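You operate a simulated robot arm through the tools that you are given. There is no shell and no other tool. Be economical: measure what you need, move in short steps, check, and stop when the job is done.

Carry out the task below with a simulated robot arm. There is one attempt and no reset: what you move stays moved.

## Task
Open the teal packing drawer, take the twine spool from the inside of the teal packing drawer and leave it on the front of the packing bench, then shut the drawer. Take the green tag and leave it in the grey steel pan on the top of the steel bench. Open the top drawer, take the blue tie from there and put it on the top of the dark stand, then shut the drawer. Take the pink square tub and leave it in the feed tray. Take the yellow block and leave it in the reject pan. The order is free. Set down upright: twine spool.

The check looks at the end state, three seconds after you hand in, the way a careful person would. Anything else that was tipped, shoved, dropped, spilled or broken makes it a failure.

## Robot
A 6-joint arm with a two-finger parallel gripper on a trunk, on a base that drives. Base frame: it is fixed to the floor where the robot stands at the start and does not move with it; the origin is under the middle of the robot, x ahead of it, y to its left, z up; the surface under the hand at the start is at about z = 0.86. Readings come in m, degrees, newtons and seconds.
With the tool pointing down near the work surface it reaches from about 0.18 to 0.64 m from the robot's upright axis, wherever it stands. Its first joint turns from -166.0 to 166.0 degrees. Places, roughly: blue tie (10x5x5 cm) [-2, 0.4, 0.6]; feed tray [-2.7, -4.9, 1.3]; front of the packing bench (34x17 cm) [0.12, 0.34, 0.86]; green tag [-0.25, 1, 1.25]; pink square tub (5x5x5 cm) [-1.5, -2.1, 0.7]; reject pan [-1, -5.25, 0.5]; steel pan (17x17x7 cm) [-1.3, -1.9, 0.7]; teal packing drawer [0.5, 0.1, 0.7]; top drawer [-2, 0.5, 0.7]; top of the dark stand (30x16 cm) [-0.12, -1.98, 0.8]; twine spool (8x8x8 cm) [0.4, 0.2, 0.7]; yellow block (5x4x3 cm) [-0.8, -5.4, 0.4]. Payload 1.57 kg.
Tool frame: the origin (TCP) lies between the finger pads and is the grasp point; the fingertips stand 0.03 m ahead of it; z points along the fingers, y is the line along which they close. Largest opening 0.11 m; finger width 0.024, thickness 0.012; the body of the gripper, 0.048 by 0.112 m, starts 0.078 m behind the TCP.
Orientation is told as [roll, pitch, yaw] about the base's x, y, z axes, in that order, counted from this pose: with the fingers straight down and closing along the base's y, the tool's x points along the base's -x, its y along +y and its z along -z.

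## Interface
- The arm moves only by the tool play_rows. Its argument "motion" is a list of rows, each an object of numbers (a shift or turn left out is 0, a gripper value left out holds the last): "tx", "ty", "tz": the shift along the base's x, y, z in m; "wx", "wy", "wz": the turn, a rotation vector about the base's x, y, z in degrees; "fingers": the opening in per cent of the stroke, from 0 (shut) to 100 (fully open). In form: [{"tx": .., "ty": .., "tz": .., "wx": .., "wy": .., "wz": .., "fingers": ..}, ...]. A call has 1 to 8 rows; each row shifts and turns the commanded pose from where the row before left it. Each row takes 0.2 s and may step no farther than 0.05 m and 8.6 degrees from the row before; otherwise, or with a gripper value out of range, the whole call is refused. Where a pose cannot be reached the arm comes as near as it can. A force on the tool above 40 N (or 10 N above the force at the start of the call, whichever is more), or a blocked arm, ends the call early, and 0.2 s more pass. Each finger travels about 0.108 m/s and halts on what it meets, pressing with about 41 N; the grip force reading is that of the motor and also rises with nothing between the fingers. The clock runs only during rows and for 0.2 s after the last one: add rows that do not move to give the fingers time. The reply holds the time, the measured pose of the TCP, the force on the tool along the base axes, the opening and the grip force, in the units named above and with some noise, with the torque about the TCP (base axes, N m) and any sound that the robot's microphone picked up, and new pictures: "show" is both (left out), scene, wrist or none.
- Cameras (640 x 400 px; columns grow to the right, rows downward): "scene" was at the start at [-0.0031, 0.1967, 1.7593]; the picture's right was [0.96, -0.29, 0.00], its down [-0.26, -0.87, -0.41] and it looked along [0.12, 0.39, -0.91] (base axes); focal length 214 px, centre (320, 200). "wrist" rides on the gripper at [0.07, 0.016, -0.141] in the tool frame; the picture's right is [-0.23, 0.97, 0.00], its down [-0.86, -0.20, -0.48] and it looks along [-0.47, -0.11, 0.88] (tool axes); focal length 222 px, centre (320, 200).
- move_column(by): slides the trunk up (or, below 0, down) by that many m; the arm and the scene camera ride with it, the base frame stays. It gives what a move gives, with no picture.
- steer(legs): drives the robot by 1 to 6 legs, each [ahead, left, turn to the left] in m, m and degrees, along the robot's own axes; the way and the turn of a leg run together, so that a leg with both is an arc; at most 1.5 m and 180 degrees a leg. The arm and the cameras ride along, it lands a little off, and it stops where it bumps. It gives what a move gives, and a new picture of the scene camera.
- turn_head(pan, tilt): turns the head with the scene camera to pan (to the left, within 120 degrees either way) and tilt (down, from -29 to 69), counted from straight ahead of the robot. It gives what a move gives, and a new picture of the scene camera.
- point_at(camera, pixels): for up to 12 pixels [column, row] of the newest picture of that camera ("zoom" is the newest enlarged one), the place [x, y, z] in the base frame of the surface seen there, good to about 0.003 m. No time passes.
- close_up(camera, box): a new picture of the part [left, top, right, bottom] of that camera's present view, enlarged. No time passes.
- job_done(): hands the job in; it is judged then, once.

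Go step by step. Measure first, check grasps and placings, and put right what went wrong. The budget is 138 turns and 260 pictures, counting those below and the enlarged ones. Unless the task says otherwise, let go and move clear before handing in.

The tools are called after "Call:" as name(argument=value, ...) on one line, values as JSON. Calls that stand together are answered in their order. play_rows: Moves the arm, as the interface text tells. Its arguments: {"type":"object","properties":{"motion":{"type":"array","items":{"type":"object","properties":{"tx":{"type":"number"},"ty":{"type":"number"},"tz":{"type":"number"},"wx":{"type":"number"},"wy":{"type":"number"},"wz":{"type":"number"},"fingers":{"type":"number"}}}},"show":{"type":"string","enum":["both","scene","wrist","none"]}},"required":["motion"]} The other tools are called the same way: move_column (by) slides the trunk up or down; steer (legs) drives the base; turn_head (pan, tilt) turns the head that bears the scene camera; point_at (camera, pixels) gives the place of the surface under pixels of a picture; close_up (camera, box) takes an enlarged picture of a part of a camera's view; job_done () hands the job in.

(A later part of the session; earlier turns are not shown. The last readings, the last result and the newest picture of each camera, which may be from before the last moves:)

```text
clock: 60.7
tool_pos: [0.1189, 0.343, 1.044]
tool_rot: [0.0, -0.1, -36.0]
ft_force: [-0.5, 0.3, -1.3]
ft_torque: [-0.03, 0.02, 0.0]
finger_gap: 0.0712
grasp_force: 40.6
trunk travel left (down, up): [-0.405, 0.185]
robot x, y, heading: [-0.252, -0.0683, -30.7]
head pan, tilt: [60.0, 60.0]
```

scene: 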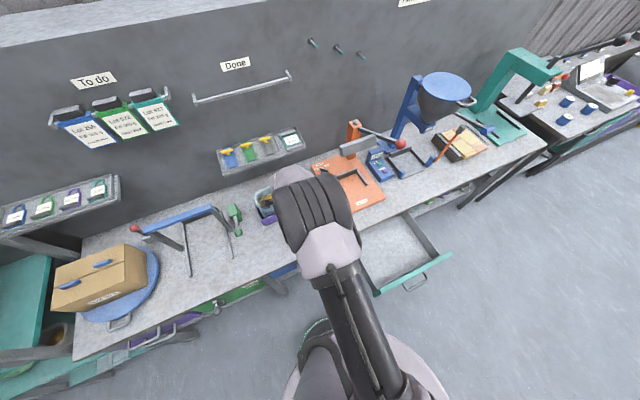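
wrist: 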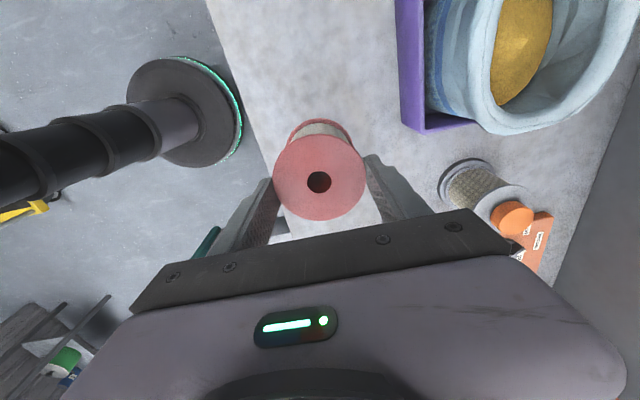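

The spool's top disk moved from row 207 to 182 and shrank, so it slipped down ~2–3 cm in the grip. I'll lower promptly and watch the force.

Call:
play_rows(motion=[{"tz": -0.04}, {"tz": -0.03}, {"tz": -0.01}, {}], show="wrist")

Call:
point_at(camera="wrist", pixels=[[300, 190], [340, 190], [319, 165], [319, 130], [250, 100], [300, 60]])

```text
clock: 61.7
tool_pos: [0.1183, 0.3421, 0.9639]
tool_rot: [-0.1, -0.1, -35.9]
ft_force: [-0.3, 0.2, -0.8]
ft_torque: [-0.02, 0.01, 0.03]
finger_gap: 0.0708
grasp_force: 40.8
trunk travel left (down, up): [-0.405, 0.185]
robot x, y, heading: [-0.2475, -0.0681, -30.6]
head pan, tilt: [60.0, 60.0]
```

wrist: 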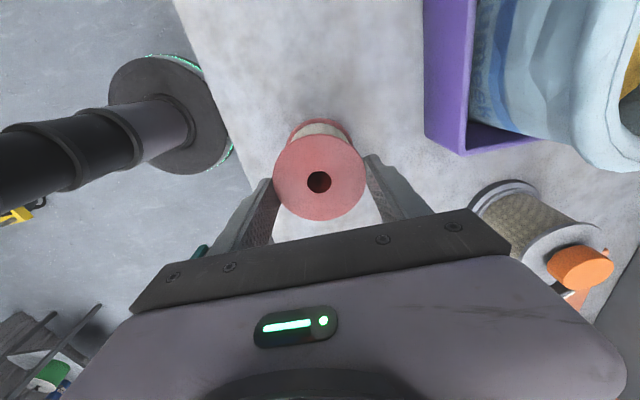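

```text
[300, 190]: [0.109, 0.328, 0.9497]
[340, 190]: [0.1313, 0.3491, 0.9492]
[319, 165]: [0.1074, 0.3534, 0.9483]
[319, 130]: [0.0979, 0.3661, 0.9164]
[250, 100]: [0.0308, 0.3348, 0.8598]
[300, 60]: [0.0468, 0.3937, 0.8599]
```

Spool top at z 0.949, so its base is at ≈0.876, 1.6 cm above the bench. Lowering gently to contact.

Call:
play_rows(motion=[{"tz": -0.008}, {"tz": -0.006}, {"tz": -0.003}, {}], show="wrist")

```text
clock: 62.7
tool_pos: [0.118, 0.3424, 0.9494]
tool_rot: [0.1, -0.1, -35.9]
ft_force: [0.5, 1.1, 10.9]
ft_torque: [-0.14, 0.2, -0.02]
finger_gap: 0.0709
grasp_force: 40.9
trunk travel left (down, up): [-0.405, 0.185]
robot x, y, heading: [-0.2519, -0.0719, -30.7]
head pan, tilt: [60.0, 60.0]
```

wrist: 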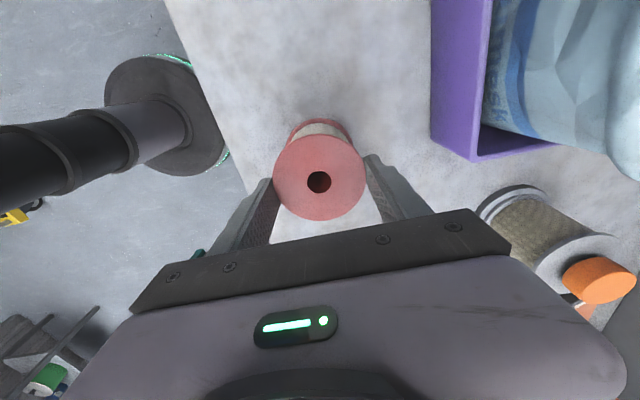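

Contact (11 N upward). Opening and rising clear.

Call:
play_rows(motion=[{"fingers": 100}, {}, {"tz": 0.03}, {"tz": 0.04}, {"tz": 0.05}, {"tz": 0.05}], show="wrist")

Call:
point_at(camera="wrist", pixels=[[317, 120], [310, 135], [330, 130], [200, 200], [175, 100]])

```text
clock: 64.1
tool_pos: [0.1184, 0.34, 1.1184]
tool_rot: [0.0, -0.1, -35.8]
ft_force: [0.9, 0.2, -0.2]
ft_torque: [0.01, 0.01, 0.01]
finger_gap: 0.11
grasp_force: 0.0
trunk travel left (down, up): [-0.405, 0.185]
robot x, y, heading: [-0.2532, -0.0712, -30.7]
head pan, tilt: [60.0, 60.0]
```

wrist: 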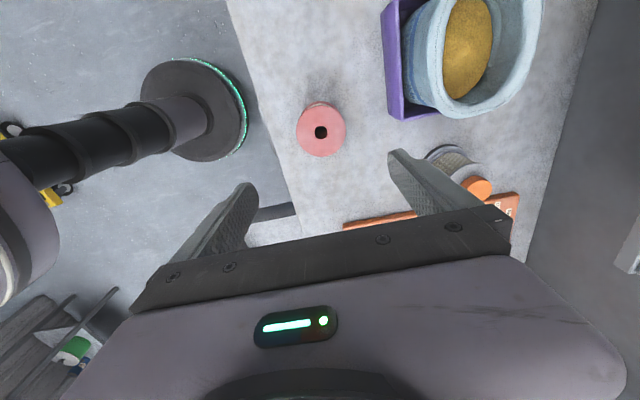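

```text
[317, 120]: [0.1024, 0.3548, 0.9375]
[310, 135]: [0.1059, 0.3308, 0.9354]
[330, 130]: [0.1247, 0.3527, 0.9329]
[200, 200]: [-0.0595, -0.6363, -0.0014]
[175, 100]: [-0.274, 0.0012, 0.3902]
```

Spool stands upright on the bench front (top z≈0.935). Now drive in front of the open drawer to push it shut.

Call:
steer(legs=[[-0.0414, -0.4585, 0], [0.4137, -0.0374, 0]])

Call:
play_rows(motion=[{"wx": 6.5, "wy": -4.7, "fingers": 0}, {"wx": 6.5, "wy": -4.7}, {"wx": 6.5, "wy": -4.7}, {"wx": 4, "wy": -2.9}, {}, {}])

```text
clock: 69.0
tool_pos: [0.1732, -0.2758, 1.1177]
tool_rot: [-0.1, -0.1, -35.8]
ft_force: [-0.3, 0.5, -0.4]
ft_torque: [0.04, 0.03, -0.02]
finger_gap: 0.11
grasp_force: 0.0
trunk travel left (down, up): [-0.405, 0.185]
robot x, y, heading: [-0.1946, -0.6903, -31.0]
head pan, tilt: [60.0, 60.0]
```

scene: 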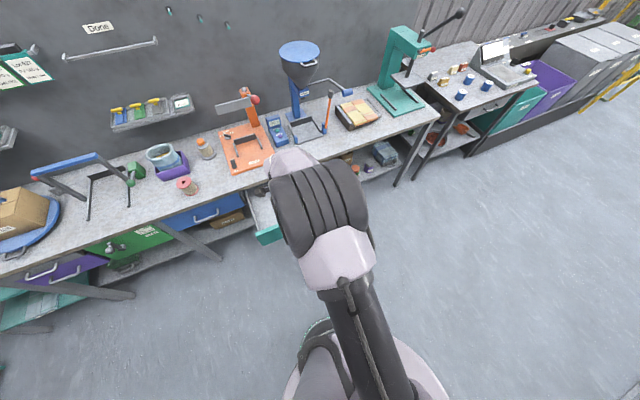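

```text
clock: 70.4
tool_pos: [0.1721, -0.2739, 1.1168]
tool_rot: [28.9, -0.1, -35.7]
ft_force: [-0.9, -0.1, -0.7]
ft_torque: [-0.05, -0.01, -0.04]
finger_gap: 0.0001
grasp_force: 21.3
out of reach, approached as far as the arm can: row 3
trunk travel left (down, up): [-0.405, 0.185]
robot x, y, heading: [-0.1953, -0.6899, -30.9]
head pan, tilt: [60.0, 60.0]
```

scene: 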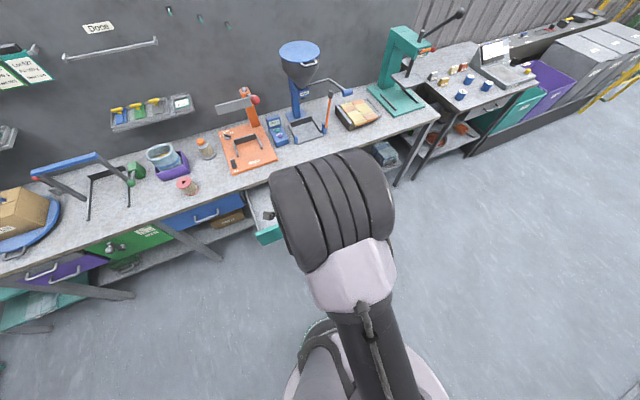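
wrist: 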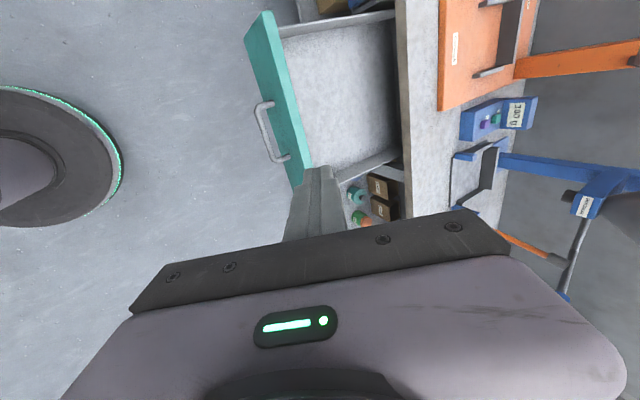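

TCP is at depth −0.121, in front of the handle. Lowering to handle height.

Call:
move_column(by=-0.37)

Call:
play_rows(motion=[{}], show="wrist")

```text
clock: 74.0
tool_pos: [0.1716, -0.2739, 0.748]
tool_rot: [28.9, -0.1, -35.8]
ft_force: [-0.6, -0.8, -0.4]
ft_torque: [0.0, 0.01, -0.01]
finger_gap: 0.0
grasp_force: 20.9
trunk travel left (down, up): [-0.035, 0.555]
robot x, y, heading: [-0.1971, -0.693, -31.1]
head pan, tilt: [60.0, 60.0]
```

```text
clock: 74.4
tool_pos: [0.1717, -0.2743, 0.7484]
tool_rot: [28.8, -0.1, -35.8]
ft_force: [-0.1, 0.8, 0.5]
ft_torque: [0.01, 0.03, -0.03]
finger_gap: 0.0
grasp_force: 21.2
trunk travel left (down, up): [-0.035, 0.555]
robot x, y, heading: [-0.1969, -0.6907, -30.7]
head pan, tilt: [60.0, 60.0]
```

wrist: 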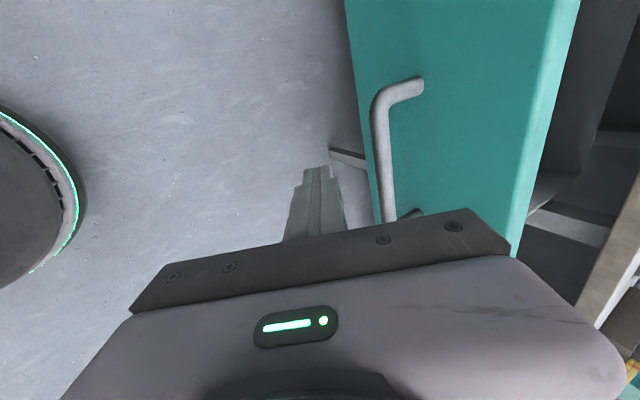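

Fingers line up with the bar. Pushing forward with the base.

Call:
steer(legs=[[0.0261, 0.2891, 0]])

```text
clock: 76.4
tool_pos: [0.3429, -0.0424, 0.7489]
tool_rot: [28.9, -0.1, -36.0]
ft_force: [0.1, -0.2, -0.6]
ft_torque: [-0.01, -0.04, 0.02]
finger_gap: 0.0
grasp_force: 21.4
trunk travel left (down, up): [-0.035, 0.555]
robot x, y, heading: [-0.0232, -0.4556, -30.6]
head pan, tilt: [60.0, 60.0]
```

scene: 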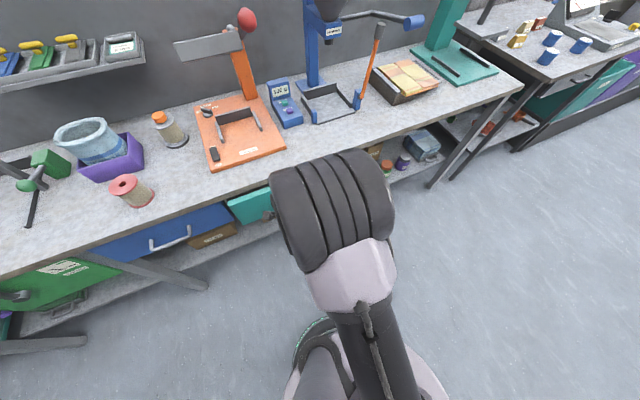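

Drawer nearly shut (TCP depth 0.167). Finishing the push with the arm.

Call:
play_rows(motion=[{"tx": 0.0088, "ty": 0.0122}, {"tx": 0.0088, "ty": 0.0122}, {"tx": 0.0047, "ty": 0.0065}, {"tx": 0.0035, "ty": 0.005}, {"tx": 0.0035, "ty": 0.005}, {}], show="wrist")

Call:
close_up(camera="scene", box=[80, 120, 340, 282])

```text
clock: 77.5
tool_pos: [0.3661, -0.009, 0.7429]
tool_rot: [28.4, -0.3, -36.1]
ft_force: [-3.3, -4.6, -5.7]
ft_torque: [-0.11, 0.0, 0.05]
finger_gap: 0.0
grasp_force: 21.0
out of reach, approached as far as the arm can: row 5
trunk travel left (down, up): [-0.035, 0.555]
robot x, y, heading: [-0.0258, -0.4597, -31.0]
head pan, tilt: [60.0, 60.0]
stopped in row 5: the force on the tool passed its limit at 44 N (the readings are from after the stop); the commanded pose is now the measured one
```

wrist: 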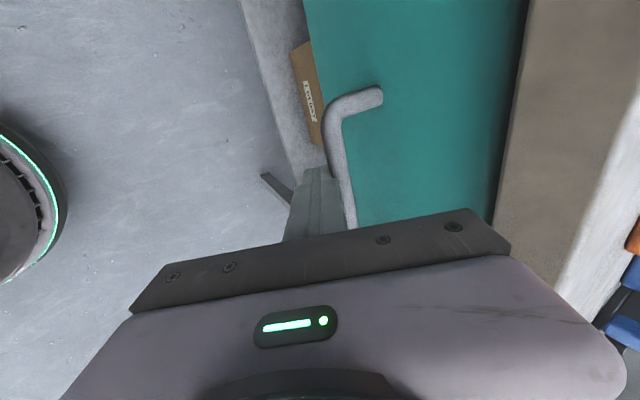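

```text
2.46 times, centred on (210, 201) of scene
```

zoom: 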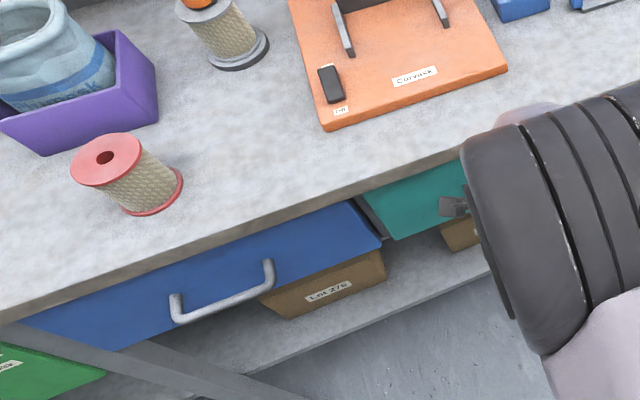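

Hit >40 N stop. Verifying the face depth against the closed value 0.2655.

Call:
point_at(camera="wrist", pixels=[[420, 60], [450, 150], [380, 200]])

Call:
point_at(camera="zoom", pixels=[[400, 215], [450, 185], [300, 240]])

```text
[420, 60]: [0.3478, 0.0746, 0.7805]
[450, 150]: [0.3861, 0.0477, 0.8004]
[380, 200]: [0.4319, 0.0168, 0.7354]
```

```text
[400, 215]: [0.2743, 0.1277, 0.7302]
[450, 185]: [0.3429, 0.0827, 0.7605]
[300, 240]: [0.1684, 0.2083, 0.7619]
```

Face is at depth ≈0.265: the drawer is shut. I'll back off, raise the trunk, level the tool and survey the tag tray.

Call:
steer(legs=[[-0.018, -0.2, 0]])

Call:
move_column(by=0.55)

Call:
play_rows(motion=[{"wx": -6.5, "wy": 4.7, "fingers": 100}, {"wx": -6.5, "wy": 4.7}, {"wx": -6.5, "wy": 4.7}, {"wx": -3.6, "wy": 2.8}, {}, {}], show="none")

```text
clock: 79.1
tool_pos: [0.2476, -0.1734, 0.7439]
tool_rot: [28.8, -0.1, -36.1]
ft_force: [-0.1, 0.1, -0.3]
ft_torque: [0.01, 0.06, 0.0]
finger_gap: 0.0
grasp_force: 20.7
trunk travel left (down, up): [-0.035, 0.555]
robot x, y, heading: [-0.1472, -0.6233, -30.8]
head pan, tilt: [60.0, 60.0]
```

scene: 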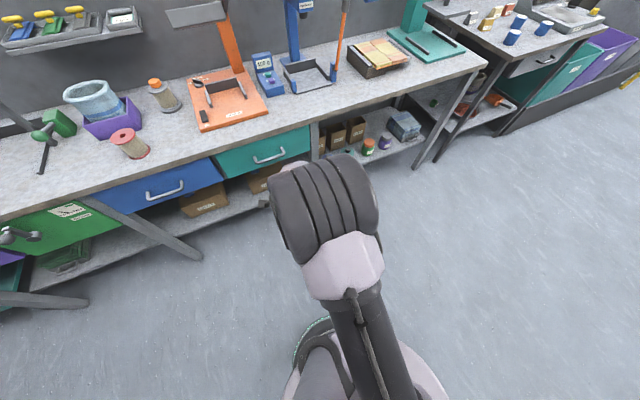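

```text
refused: 0.55 is not a number from -0.4 to 0.4
```

```text
clock: 80.5
tool_pos: [0.2617, -0.1821, 0.7433]
tool_rot: [5.2, -4.3, -36.9]
ft_force: [0.4, 0.4, 0.9]
ft_torque: [0.0, 0.03, 0.01]
finger_gap: 0.1098
grasp_force: 0.1
out of reach, approached as far as the arm can: row 1, 2
trunk travel left (down, up): [-0.035, 0.555]
robot x, y, heading: [-0.1456, -0.6233, -31.3]
head pan, tilt: [60.0, 60.0]
```

Raising the trunk in two moves, then driving left along the bench at a safe distance.

Call:
move_column(by=0.4)

Call:
move_column(by=0.14)

Call:
steer(legs=[[-0.847, 0.076, 0]])

Call:
turn_head(pan=115, tilt=35)

```text
clock: 84.4
tool_pos: [0.2613, -0.1827, 1.1439]
tool_rot: [5.2, -4.1, -37.0]
ft_force: [0.2, 0.0, 0.3]
ft_torque: [0.0, 0.02, 0.02]
finger_gap: 0.11
grasp_force: 0.0
trunk travel left (down, up): [-0.435, 0.155]
robot x, y, heading: [-0.1428, -0.6225, -30.7]
head pan, tilt: [60.0, 60.0]
```

```text
clock: 86.0
tool_pos: [0.262, -0.183, 1.2828]
tool_rot: [5.3, -4.2, -36.9]
ft_force: [-0.8, -0.8, -0.4]
ft_torque: [0.03, -0.01, -0.03]
finger_gap: 0.1097
grasp_force: 0.1
trunk travel left (down, up): [-0.575, 0.015]
robot x, y, heading: [-0.1448, -0.623, -31.3]
head pan, tilt: [60.0, 60.0]
```

```text
clock: 90.6
tool_pos: [-0.4433, 0.3225, 1.2828]
tool_rot: [5.2, -4.2, -35.8]
ft_force: [0.4, -0.1, 0.5]
ft_torque: [0.02, 0.01, -0.01]
finger_gap: 0.11
grasp_force: 0.0
trunk travel left (down, up): [-0.575, 0.015]
robot x, y, heading: [-0.8403, -0.1276, -29.9]
head pan, tilt: [60.0, 60.0]
```

scene: 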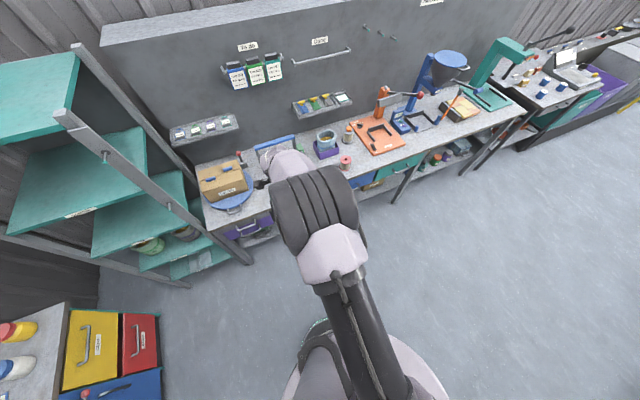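

```text
clock: 91.8
tool_pos: [-0.4446, 0.323, 1.2838]
tool_rot: [5.2, -4.1, -35.8]
ft_force: [0.5, 0.2, -0.4]
ft_torque: [0.01, 0.02, -0.01]
finger_gap: 0.11
grasp_force: 0.0
trunk travel left (down, up): [-0.575, 0.015]
robot x, y, heading: [-0.84, -0.1252, -29.8]
head pan, tilt: [115.0, 35.0]
```

scene: 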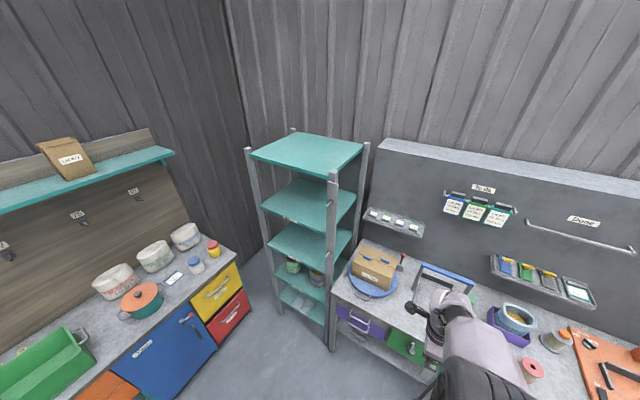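

Good view of the tag tray at (392,222). Zooming and measuring tag grips, and shelf post positions.

Call:
close_up(camera="scene", box=[358, 200, 430, 245])

Call:
point_at(camera="scene", pixels=[[332, 330], [335, 180], [369, 160], [375, 255], [420, 270], [360, 300]])

```text
8.89 times, centred on (394, 222) of scene
```

zoom: 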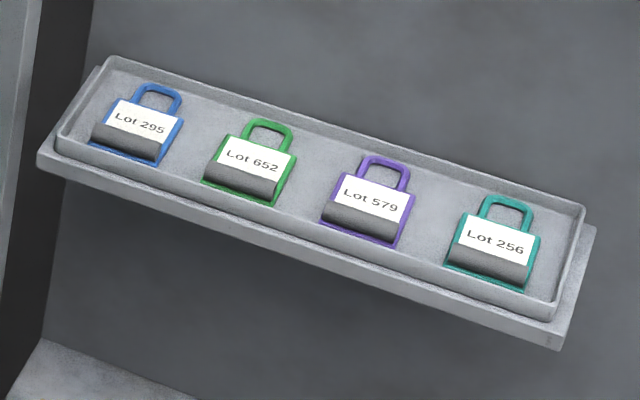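

```text
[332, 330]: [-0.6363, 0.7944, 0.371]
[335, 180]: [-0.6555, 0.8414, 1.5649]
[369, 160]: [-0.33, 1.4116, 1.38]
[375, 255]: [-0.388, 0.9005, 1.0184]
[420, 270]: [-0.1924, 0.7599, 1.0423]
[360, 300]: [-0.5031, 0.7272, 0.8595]
```

Call:
point_at(camera="zoom", pixels=[[215, 165], [240, 177], [272, 185], [250, 160], [280, 135], [290, 190], [205, 182], [130, 140], [250, 207], [310, 180], [238, 198], [360, 215]])

```text
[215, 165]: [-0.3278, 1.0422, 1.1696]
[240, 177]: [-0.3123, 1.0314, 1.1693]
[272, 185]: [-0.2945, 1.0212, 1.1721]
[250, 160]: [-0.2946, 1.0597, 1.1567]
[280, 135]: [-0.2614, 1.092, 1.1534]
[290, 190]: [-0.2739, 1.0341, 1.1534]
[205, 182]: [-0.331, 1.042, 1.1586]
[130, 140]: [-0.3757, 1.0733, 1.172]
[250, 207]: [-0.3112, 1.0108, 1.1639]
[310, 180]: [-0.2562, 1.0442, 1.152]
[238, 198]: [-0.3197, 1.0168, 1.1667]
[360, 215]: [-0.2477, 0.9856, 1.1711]
```

Green tag grip: centre ≈(−0.309, 1.035), top z 1.171, tray lip close in front, so I'll grasp it across its ends (closing along the tray). Turning the base 16.6° and moving in partway while yawing the tool +73°.

Call:
play_rows(motion=[{"wx": -1.5, "wy": 5.5, "wz": 0}, {"wz": 8.5}, {"wz": 8.5}, {"wz": 8.5}, {"wz": 8.5}, {"wz": 8.5}, {"wz": 8.5}, {"wz": 8.5}], show="none")

Call:
steer(legs=[[0, 0, 16.6], [0.0671, 0.5137, 0]])

Call:
play_rows(motion=[{"wz": 7}, {"wz": 6}, {}, {}])

```text
clock: 93.6
tool_pos: [-0.4433, 0.3242, 1.2832]
tool_rot: [0.7, -0.6, 24.0]
ft_force: [-0.1, 0.0, -0.2]
ft_torque: [-0.01, -0.03, -0.02]
finger_gap: 0.11
grasp_force: 0.1
trunk travel left (down, up): [-0.575, 0.015]
robot x, y, heading: [-0.8434, -0.1243, -29.9]
head pan, tilt: [115.0, 35.0]
```

```text
clock: 97.6
tool_pos: [-0.4047, 0.9078, 1.2836]
tool_rot: [0.9, -0.6, 40.6]
ft_force: [0.3, -0.2, 0.3]
ft_torque: [-0.01, 0.01, 0.02]
finger_gap: 0.11
grasp_force: 0.0
trunk travel left (down, up): [-0.575, 0.015]
robot x, y, heading: [-0.6591, 0.3596, -13.5]
head pan, tilt: [115.0, 35.0]
```

scene: 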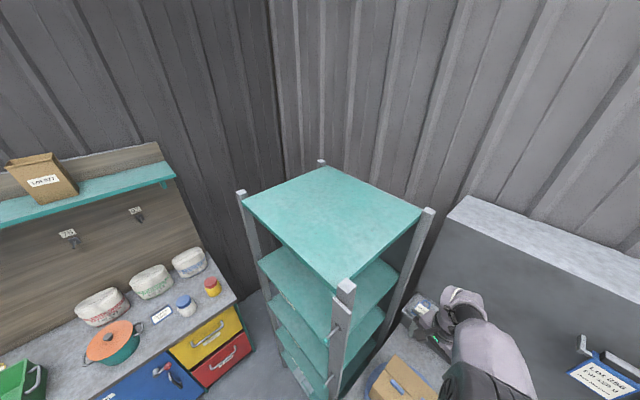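

```text
clock: 98.6
tool_pos: [-0.4037, 0.9086, 1.2832]
tool_rot: [0.8, -0.5, 53.4]
ft_force: [0.0, 0.0, 0.0]
ft_torque: [-0.02, 0.01, -0.02]
finger_gap: 0.1099
grasp_force: 0.0
trunk travel left (down, up): [-0.575, 0.015]
robot x, y, heading: [-0.6557, 0.3633, -13.3]
head pan, tilt: [115.0, 35.0]
```

scene: 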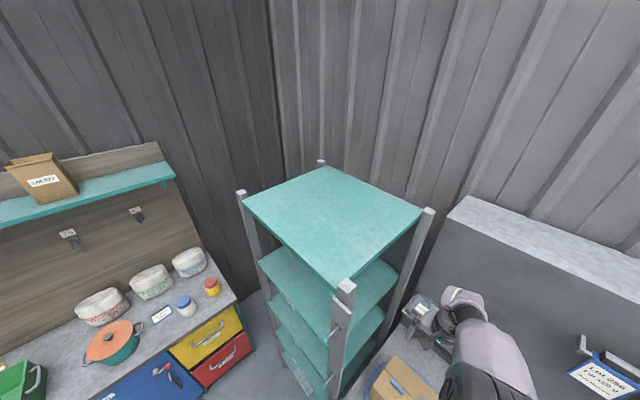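
wrist: 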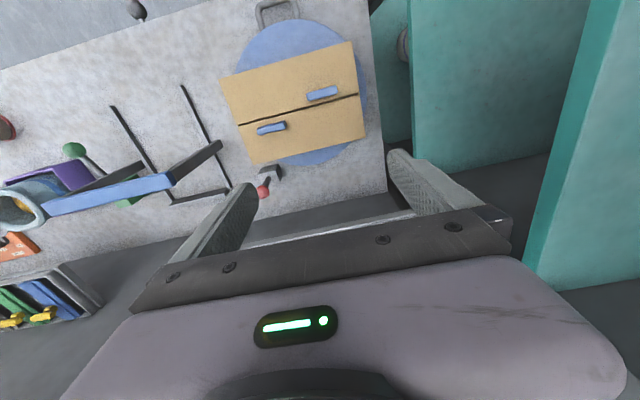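

Checking clearance to the teal shelf edge on the left before moving in.

Call:
point_at(camera="wrist", pixels=[[420, 60], [560, 260], [590, 100], [535, 290], [505, 140], [390, 130]])

Call:
steer(legs=[[0.038, 0.093, 0]])

Call:
play_rows(motion=[{}], show="wrist")

```text
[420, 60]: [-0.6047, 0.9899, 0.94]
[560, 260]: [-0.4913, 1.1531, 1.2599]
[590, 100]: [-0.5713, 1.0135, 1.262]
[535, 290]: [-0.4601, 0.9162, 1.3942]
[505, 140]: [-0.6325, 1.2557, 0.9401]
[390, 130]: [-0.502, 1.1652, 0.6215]
```

```text
clock: 99.8
tool_pos: [-0.3452, 0.9879, 1.2832]
tool_rot: [0.8, -0.5, 53.5]
ft_force: [-0.1, -0.5, -0.6]
ft_torque: [-0.02, -0.01, 0.01]
finger_gap: 0.11
grasp_force: 0.0
trunk travel left (down, up): [-0.575, 0.015]
robot x, y, heading: [-0.5993, 0.4467, -13.4]
head pan, tilt: [115.0, 35.0]
```

scene: 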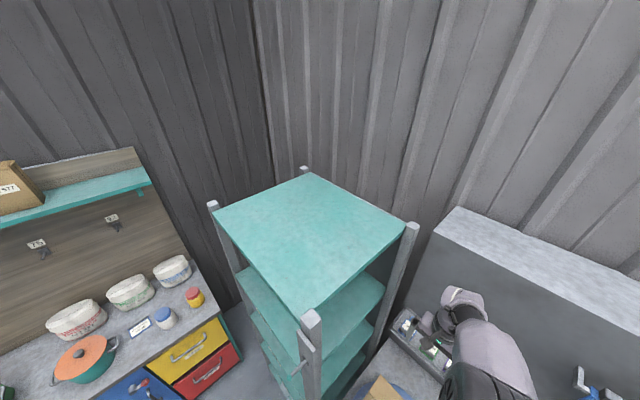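

```text
clock: 100.2
tool_pos: [-0.346, 0.9869, 1.2846]
tool_rot: [0.8, -0.7, 53.5]
ft_force: [-0.8, -0.6, 0.0]
ft_torque: [0.05, -0.04, -0.03]
finger_gap: 0.11
grasp_force: 0.1
trunk travel left (down, up): [-0.575, 0.015]
robot x, y, heading: [-0.599, 0.4426, -13.2]
head pan, tilt: [115.0, 35.0]
```

wrist: 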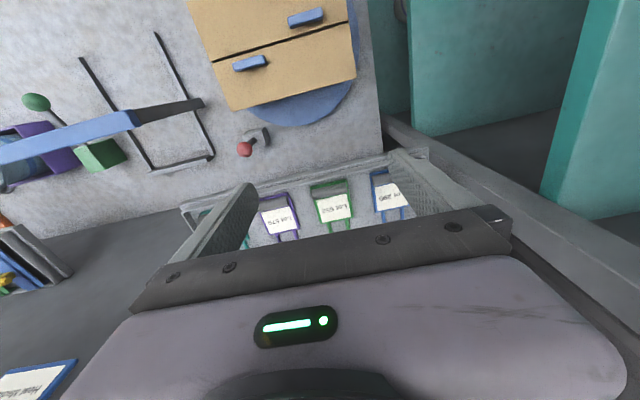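

Green tag visible at (332,205), its black grip at (331,188). Zooming and measuring.

Call:
close_up(camera="wrist", box=[250, 160, 410, 260])

Call:
point_at(camera="zoom", pixels=[[255, 100], [320, 108], [392, 93], [260, 130], [395, 120], [250, 80], [490, 70], [130, 140], [270, 240], [400, 225]])

```text
4.00 times, centred on (330, 210) of wrist
```

zoom: 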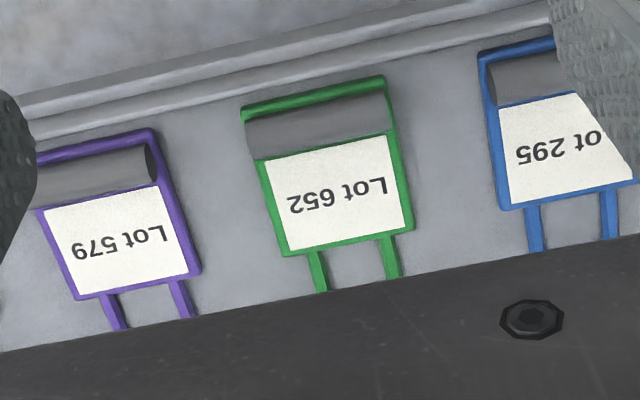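

```text
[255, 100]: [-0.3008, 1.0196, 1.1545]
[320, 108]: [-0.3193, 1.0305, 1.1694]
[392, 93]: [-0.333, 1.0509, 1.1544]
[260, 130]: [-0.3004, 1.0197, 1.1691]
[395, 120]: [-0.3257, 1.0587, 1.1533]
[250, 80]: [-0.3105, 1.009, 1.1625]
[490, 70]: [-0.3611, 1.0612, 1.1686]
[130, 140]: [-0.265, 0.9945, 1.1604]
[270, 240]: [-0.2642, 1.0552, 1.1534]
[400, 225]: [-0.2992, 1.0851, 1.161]
```

Tag grip centre ≈(−0.313, 1.034). Moving over it with a 6.8 cm opening and descending partway.

Call:
play_rows(motion=[{"tx": 0.0165, "ty": 0.0235, "fingers": 62}, {"tx": 0.0165, "ty": 0.0235}, {"tz": -0.025}, {"tz": -0.025}, {}, {}], show="wrist")

```text
clock: 101.6
tool_pos: [-0.3131, 1.034, 1.2331]
tool_rot: [0.8, -0.7, 53.5]
ft_force: [0.5, -1.2, 0.7]
ft_torque: [0.02, 0.04, -0.01]
finger_gap: 0.0684
grasp_force: 0.0
trunk travel left (down, up): [-0.575, 0.015]
robot x, y, heading: [-0.6004, 0.4385, -13.2]
head pan, tilt: [115.0, 35.0]
```

wrist: 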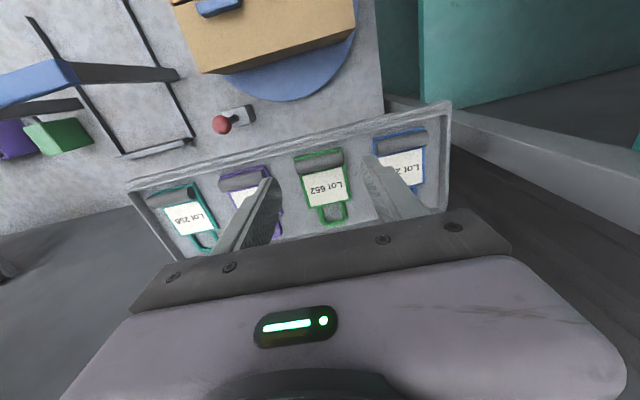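

Tag grip at (320,160) is right on the TCP's downward line. Descending.

Call:
play_rows(motion=[{"tz": -0.02}, {"tz": -0.018}, {}], show="wrist")

Call:
close_up(camera="wrist", box=[240, 120, 400, 220])

```text
clock: 102.4
tool_pos: [-0.3127, 1.0342, 1.1943]
tool_rot: [0.9, -0.8, 53.4]
ft_force: [0.6, 0.5, 0.5]
ft_torque: [0.02, 0.01, -0.02]
finger_gap: 0.0681
grasp_force: 0.0
trunk travel left (down, up): [-0.575, 0.015]
robot x, y, heading: [-0.597, 0.4411, -13.3]
head pan, tilt: [115.0, 35.0]
```

wrist: 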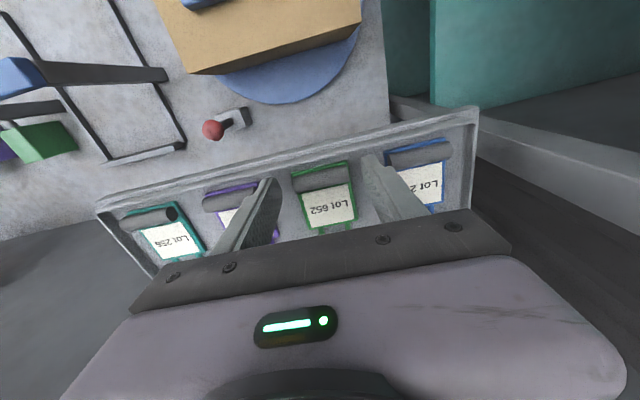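

```text
4.00 times, centred on (320, 170) of wrist
```

zoom: 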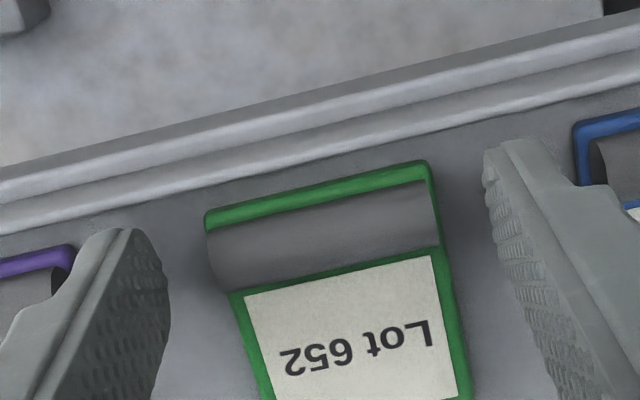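

Fingers straddle the green grip with clear margins. Lower 6 mm and close.

Call:
play_rows(motion=[{"tz": -0.006}, {}, {"fingers": 0}, {}, {}, {}], show="wrist")

```text
clock: 103.8
tool_pos: [-0.3139, 1.0325, 1.1897]
tool_rot: [0.9, -0.6, 53.5]
ft_force: [0.2, 0.3, -1.2]
ft_torque: [0.02, 0.02, -0.02]
finger_gap: 0.0475
grasp_force: 40.8
trunk travel left (down, up): [-0.575, 0.015]
robot x, y, heading: [-0.601, 0.4415, -13.3]
head pan, tilt: [115.0, 35.0]
```

wrist: 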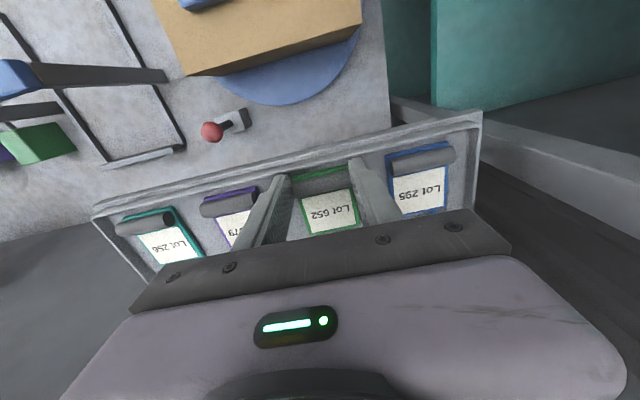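

Gripped at 4.75 cm. Lifting with the arm.

Call:
play_rows(motion=[{"tz": 0.02}, {"tz": 0.035}, {"tz": 0.035}, {"tz": 0.03}, {}], show="wrist")

Call:
close_up(camera="wrist", box=[240, 120, 400, 220])

```text
clock: 105.0
tool_pos: [-0.3087, 1.0445, 1.3112]
tool_rot: [0.8, -0.5, 53.4]
ft_force: [-0.3, -1.3, -0.8]
ft_torque: [-0.06, 0.0, -0.02]
finger_gap: 0.0475
grasp_force: 40.8
out of reach, approached as far as the arm can: row 2, 3
trunk travel left (down, up): [-0.575, 0.015]
robot x, y, heading: [-0.6004, 0.4418, -13.3]
head pan, tilt: [115.0, 35.0]
```

wrist: 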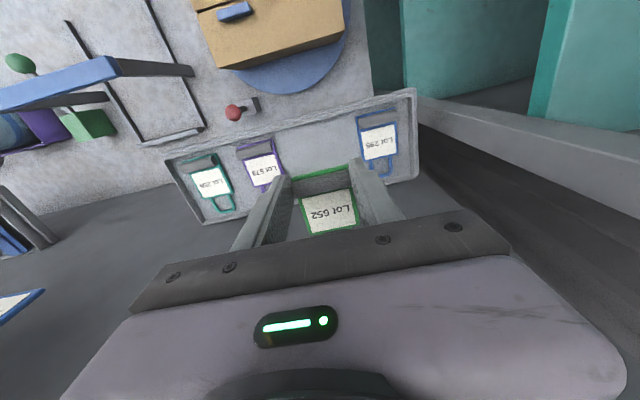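

```text
4.00 times, centred on (320, 170) of wrist
```

zoom: 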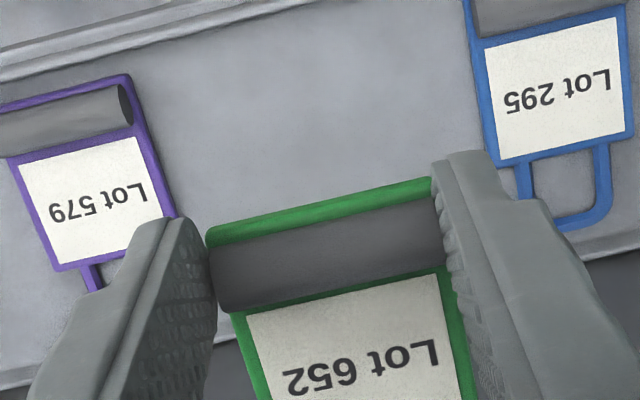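

Tag is held securely. Backing out from the bench, then looking toward the steel bench (around (−1.3,−1.9)).

Call:
steer(legs=[[-0.1918, -0.462, 0]])

Call:
turn_head(pan=-85, tilt=35)

```text
clock: 107.9
tool_pos: [-0.6002, 0.6403, 1.3101]
tool_rot: [0.7, -0.6, 52.9]
ft_force: [0.4, 0.4, -0.5]
ft_torque: [-0.02, 0.0, 0.01]
finger_gap: 0.0475
grasp_force: 41.1
trunk travel left (down, up): [-0.575, 0.015]
robot x, y, heading: [-0.8985, 0.041, -13.7]
head pan, tilt: [115.0, 35.0]
```

scene: 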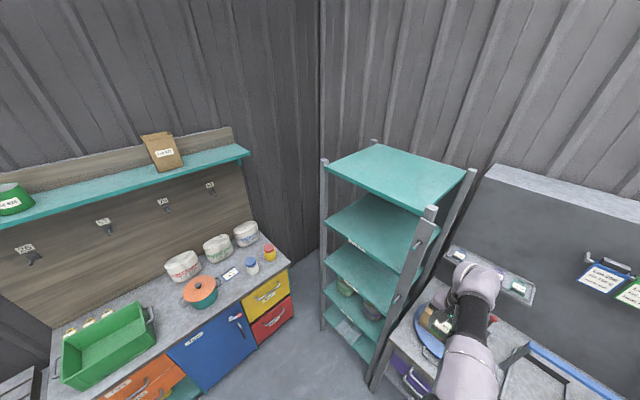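

```text
clock: 110.8
tool_pos: [-0.5988, 0.6422, 1.31]
tool_rot: [0.8, -0.5, 52.9]
ft_force: [-0.5, -0.2, -0.3]
ft_torque: [-0.01, 0.01, -0.02]
finger_gap: 0.0473
grasp_force: 41.2
trunk travel left (down, up): [-0.575, 0.015]
robot x, y, heading: [-0.8965, 0.0386, -13.5]
head pan, tilt: [-85.0, 35.0]
```

scene: 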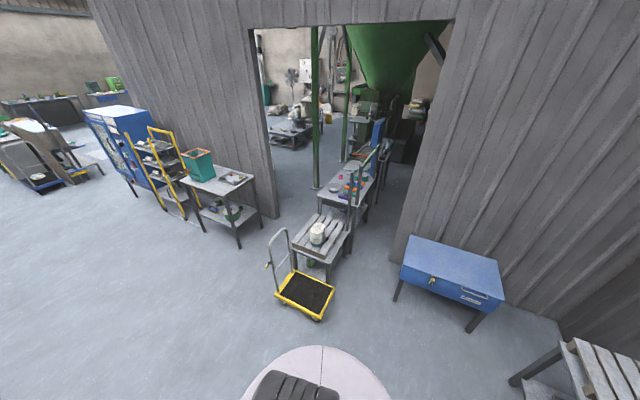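

Measuring the surroundings: cart, slatted table, steel bench with pan, doorway edges, side table.

Call:
point_at(camera="scene", pixels=[[305, 295], [280, 295], [332, 310], [300, 225], [345, 240], [345, 180], [333, 188], [275, 215], [390, 258], [233, 178], [255, 185], [450, 260]])

Call:
close_up(camera="scene", box=[270, 110, 430, 210])

Call:
close_up(camera="scene", box=[260, 130, 420, 330])

Call:
close_up(camera="scene", box=[120, 130, 280, 230])

```text
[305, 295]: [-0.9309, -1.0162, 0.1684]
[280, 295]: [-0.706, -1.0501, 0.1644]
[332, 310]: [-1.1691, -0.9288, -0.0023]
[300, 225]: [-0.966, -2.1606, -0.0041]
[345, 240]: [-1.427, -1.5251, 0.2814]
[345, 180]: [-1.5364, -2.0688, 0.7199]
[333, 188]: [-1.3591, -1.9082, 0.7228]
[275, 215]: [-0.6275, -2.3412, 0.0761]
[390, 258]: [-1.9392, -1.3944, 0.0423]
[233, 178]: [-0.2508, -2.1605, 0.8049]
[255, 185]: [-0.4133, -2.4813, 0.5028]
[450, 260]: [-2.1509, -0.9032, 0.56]
```

```text
4.00 times, centred on (350, 160) of scene
```

zoom: 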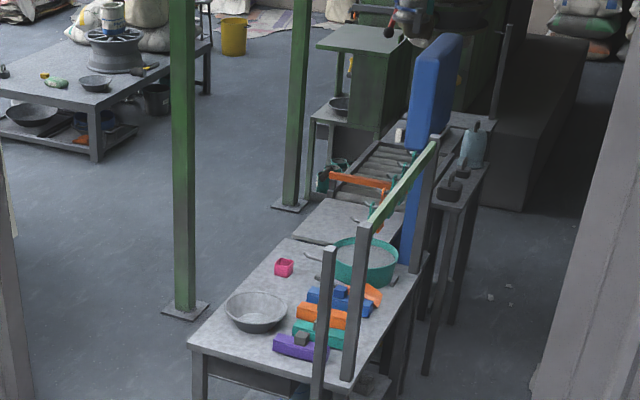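

```text
2.00 times, centred on (340, 230) of scene
```

zoom: 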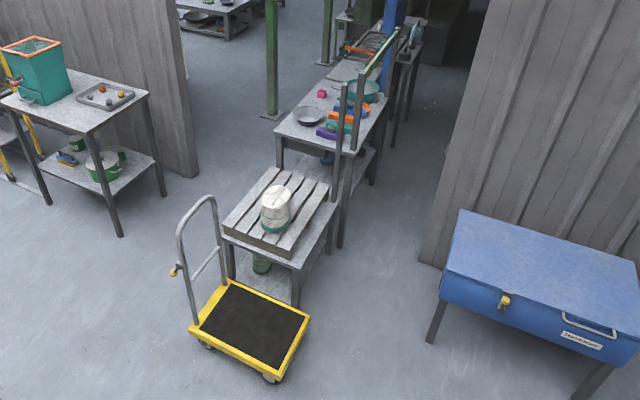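

```text
4.00 times, centred on (200, 180) of scene
```

zoom: 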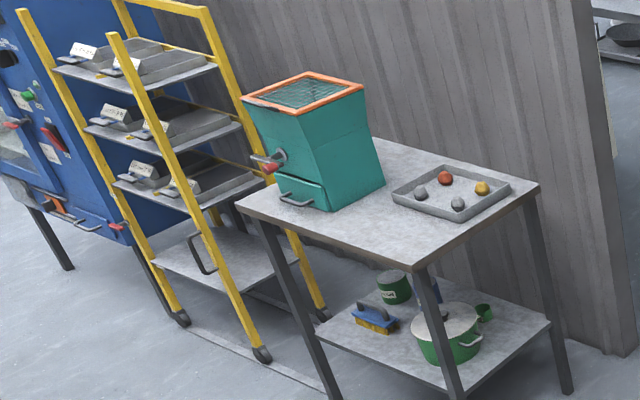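

Measuring key corners for routing.

Call:
point_at(camera="scene", pixels=[[293, 240], [318, 195], [316, 187], [344, 203], [327, 215], [345, 222], [330, 264], [347, 171], [322, 173], [338, 185], [360, 200], [240, 243]])

```text
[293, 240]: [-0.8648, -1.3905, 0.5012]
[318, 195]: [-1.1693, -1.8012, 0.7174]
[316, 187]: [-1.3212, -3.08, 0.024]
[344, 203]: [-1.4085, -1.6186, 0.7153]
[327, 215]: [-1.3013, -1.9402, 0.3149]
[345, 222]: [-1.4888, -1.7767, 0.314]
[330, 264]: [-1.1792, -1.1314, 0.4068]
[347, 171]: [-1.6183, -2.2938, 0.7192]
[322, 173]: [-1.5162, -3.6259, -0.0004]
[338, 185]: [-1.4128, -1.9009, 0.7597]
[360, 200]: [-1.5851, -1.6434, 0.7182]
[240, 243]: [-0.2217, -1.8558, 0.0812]
```

Pan is at ≈(−1.36,−1.91), tub ≈(−1.53,−2.07); there's a 0.74 m corridor left of the steel bench. I'll tuck the arm in, turn so the arm faces the bench, and drive to the corridor entrance.

Call:
play_rows(motion=[{"tx": -0.0222, "ty": -0.0448}, {"tx": -0.0222, "ty": -0.0448}, {"tx": -0.0222, "ty": -0.0448}, {"tx": -0.0222, "ty": -0.0448}, {}], show="none")

Call:
steer(legs=[[0, 0, 80.5], [-0.335, -0.849, 0], [-0.627, -0.197, 0]])

Call:
turn_head(pan=115, tilt=40)

```text
clock: 112.0
tool_pos: [-0.5984, 0.6398, 1.3093]
tool_rot: [0.8, -0.5, 53.0]
ft_force: [-0.2, -0.1, -0.3]
ft_torque: [-0.02, 0.0, 0.01]
finger_gap: 0.0463
grasp_force: 41.1
out of reach, approached as far as the arm can: row 1, 2, 3, 4
trunk travel left (down, up): [-0.575, 0.015]
robot x, y, heading: [-0.8959, 0.0467, -13.8]
head pan, tilt: [-85.0, 35.0]
```

```text
clock: 123.6
tool_pos: [-0.8401, -0.8698, 1.3089]
tool_rot: [0.6, -0.6, 134.8]
ft_force: [0.2, -0.4, -1.0]
ft_torque: [-0.02, 0.0, -0.04]
finger_gap: 0.0463
grasp_force: 40.6
trunk travel left (down, up): [-0.575, 0.015]
robot x, y, heading: [-0.2859, -1.2496, 67.9]
head pan, tilt: [-85.0, 35.0]
```

scene: 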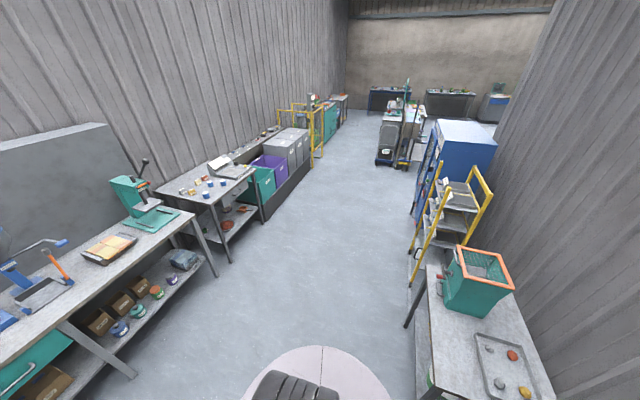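

```text
clock: 126.5
tool_pos: [-0.8402, -0.8694, 1.3105]
tool_rot: [0.6, -0.5, 134.6]
ft_force: [0.7, -0.1, -0.1]
ft_torque: [0.02, -0.01, 0.01]
finger_gap: 0.046
grasp_force: 41.1
trunk travel left (down, up): [-0.575, 0.015]
robot x, y, heading: [-0.2931, -1.2492, 67.9]
head pan, tilt: [115.0, 40.0]
```

scene: 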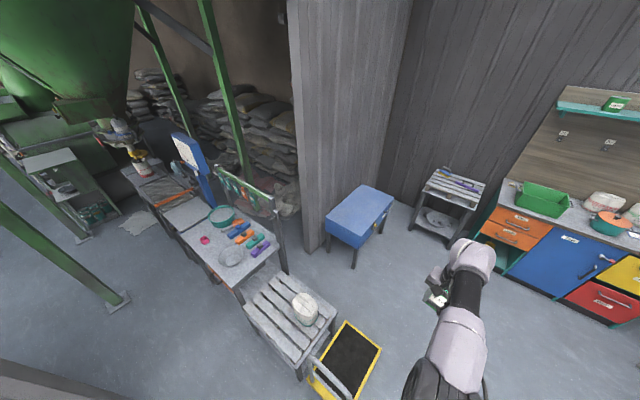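

The arm refused to pull in at that height, so I'll try lowering while tucking inward (open floor here).

Call:
play_rows(motion=[{"tz": -0.04}, {"tz": -0.04}, {"tz": -0.04}, {"tx": 0.033, "ty": -0.023}, {"tx": 0.033, "ty": -0.023}, {"tx": 0.033, "ty": -0.023}, {"tx": 0.033, "ty": -0.023}, {"tx": 0.033, "ty": -0.023}], show="none")

Call:
point_at(camera="scene", pixels=[[232, 257], [205, 240], [250, 317], [245, 288], [222, 168], [280, 205], [284, 265], [100, 300], [265, 245], [222, 215]])

```text
clock: 128.3
tool_pos: [-0.828, -0.8793, 1.1921]
tool_rot: [0.7, -0.5, 134.7]
ft_force: [-0.9, 0.0, -0.7]
ft_torque: [0.0, 0.03, 0.03]
finger_gap: 0.0461
grasp_force: 40.9
out of reach, approached as far as the arm can: row 2, 3, 4, 5, 6, 7, 8
trunk travel left (down, up): [-0.575, 0.015]
robot x, y, heading: [-0.287, -1.2484, 68.1]
head pan, tilt: [115.0, 40.0]
```

```text
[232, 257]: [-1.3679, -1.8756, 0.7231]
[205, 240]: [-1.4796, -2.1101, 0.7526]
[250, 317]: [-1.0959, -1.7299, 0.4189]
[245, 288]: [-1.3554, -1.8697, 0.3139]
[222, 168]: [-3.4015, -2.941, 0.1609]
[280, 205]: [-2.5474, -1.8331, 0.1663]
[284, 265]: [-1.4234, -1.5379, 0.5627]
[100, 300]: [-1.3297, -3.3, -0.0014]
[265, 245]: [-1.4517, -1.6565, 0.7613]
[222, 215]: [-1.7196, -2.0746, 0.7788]
```

Still blocked inward; the +90° yaw may be at a wrist limit. Trying inward motion while yawing back.

Call:
play_rows(motion=[{"wz": -8.5}, {"wz": -8.5}, {"wz": -8.5}, {"wz": -8.5}, {"tx": 0.033, "ty": -0.023}, {"tx": 0.033, "ty": -0.023}, {"tx": 0.033, "ty": -0.023}, {}], show="scene")

```text
clock: 130.1
tool_pos: [-0.8275, -0.8786, 1.1908]
tool_rot: [0.6, -0.5, 100.7]
ft_force: [0.6, 0.1, 0.7]
ft_torque: [-0.01, 0.01, -0.02]
finger_gap: 0.0458
grasp_force: 41.2
out of reach, approached as far as the arm can: row 5, 6, 7
trunk travel left (down, up): [-0.575, 0.015]
robot x, y, heading: [-0.2886, -1.2449, 67.9]
head pan, tilt: [115.0, 40.0]
```

scene: 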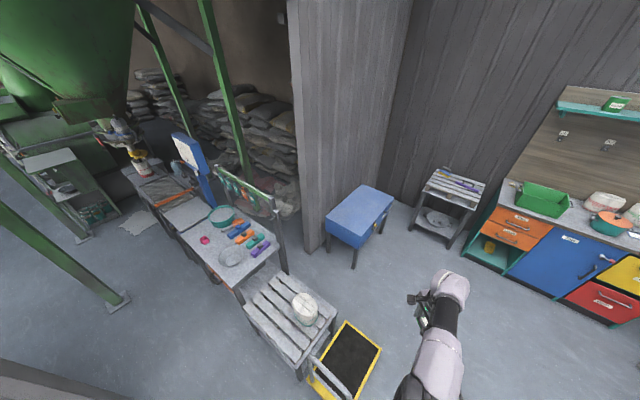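

Yaw isn't the limit; the arm is likely stretched straight. I'll try diagonal down-and-inward steps to let the elbow bend.

Call:
play_rows(motion=[{"tx": 0.02, "ty": -0.014, "tz": -0.04}, {"tx": 0.02, "ty": -0.014, "tz": -0.04}, {"tx": 0.02, "ty": -0.014, "tz": -0.04}, {"tx": 0.02, "ty": -0.014, "tz": -0.04}, {}], show="none")

```text
clock: 131.3
tool_pos: [-0.77, -0.9208, 1.0321]
tool_rot: [0.8, -0.5, 100.7]
ft_force: [0.3, -0.4, 0.1]
ft_torque: [-0.04, -0.01, 0.01]
finger_gap: 0.0457
grasp_force: 41.5
out of reach, approached as far as the arm can: row 1, 2, 3
trunk travel left (down, up): [-0.575, 0.015]
robot x, y, heading: [-0.287, -1.2504, 68.0]
head pan, tilt: [115.0, 40.0]
```

That worked (r=0.585). Continuing inward.

Call:
play_rows(motion=[{"tx": 0.033, "ty": -0.023}, {"tx": 0.033, "ty": -0.023}, {"tx": 0.025, "ty": -0.018}, {"tz": 0.04}, {"tz": 0.04}, {"tz": 0.04}, {}], show="none")

```text
clock: 132.9
tool_pos: [-0.6778, -0.9832, 1.1525]
tool_rot: [0.7, -0.5, 100.7]
ft_force: [0.5, 0.2, 0.0]
ft_torque: [0.03, -0.01, -0.01]
finger_gap: 0.0459
grasp_force: 40.9
trunk travel left (down, up): [-0.575, 0.015]
robot x, y, heading: [-0.2903, -1.2479, 68.0]
head pan, tilt: [115.0, 40.0]
```

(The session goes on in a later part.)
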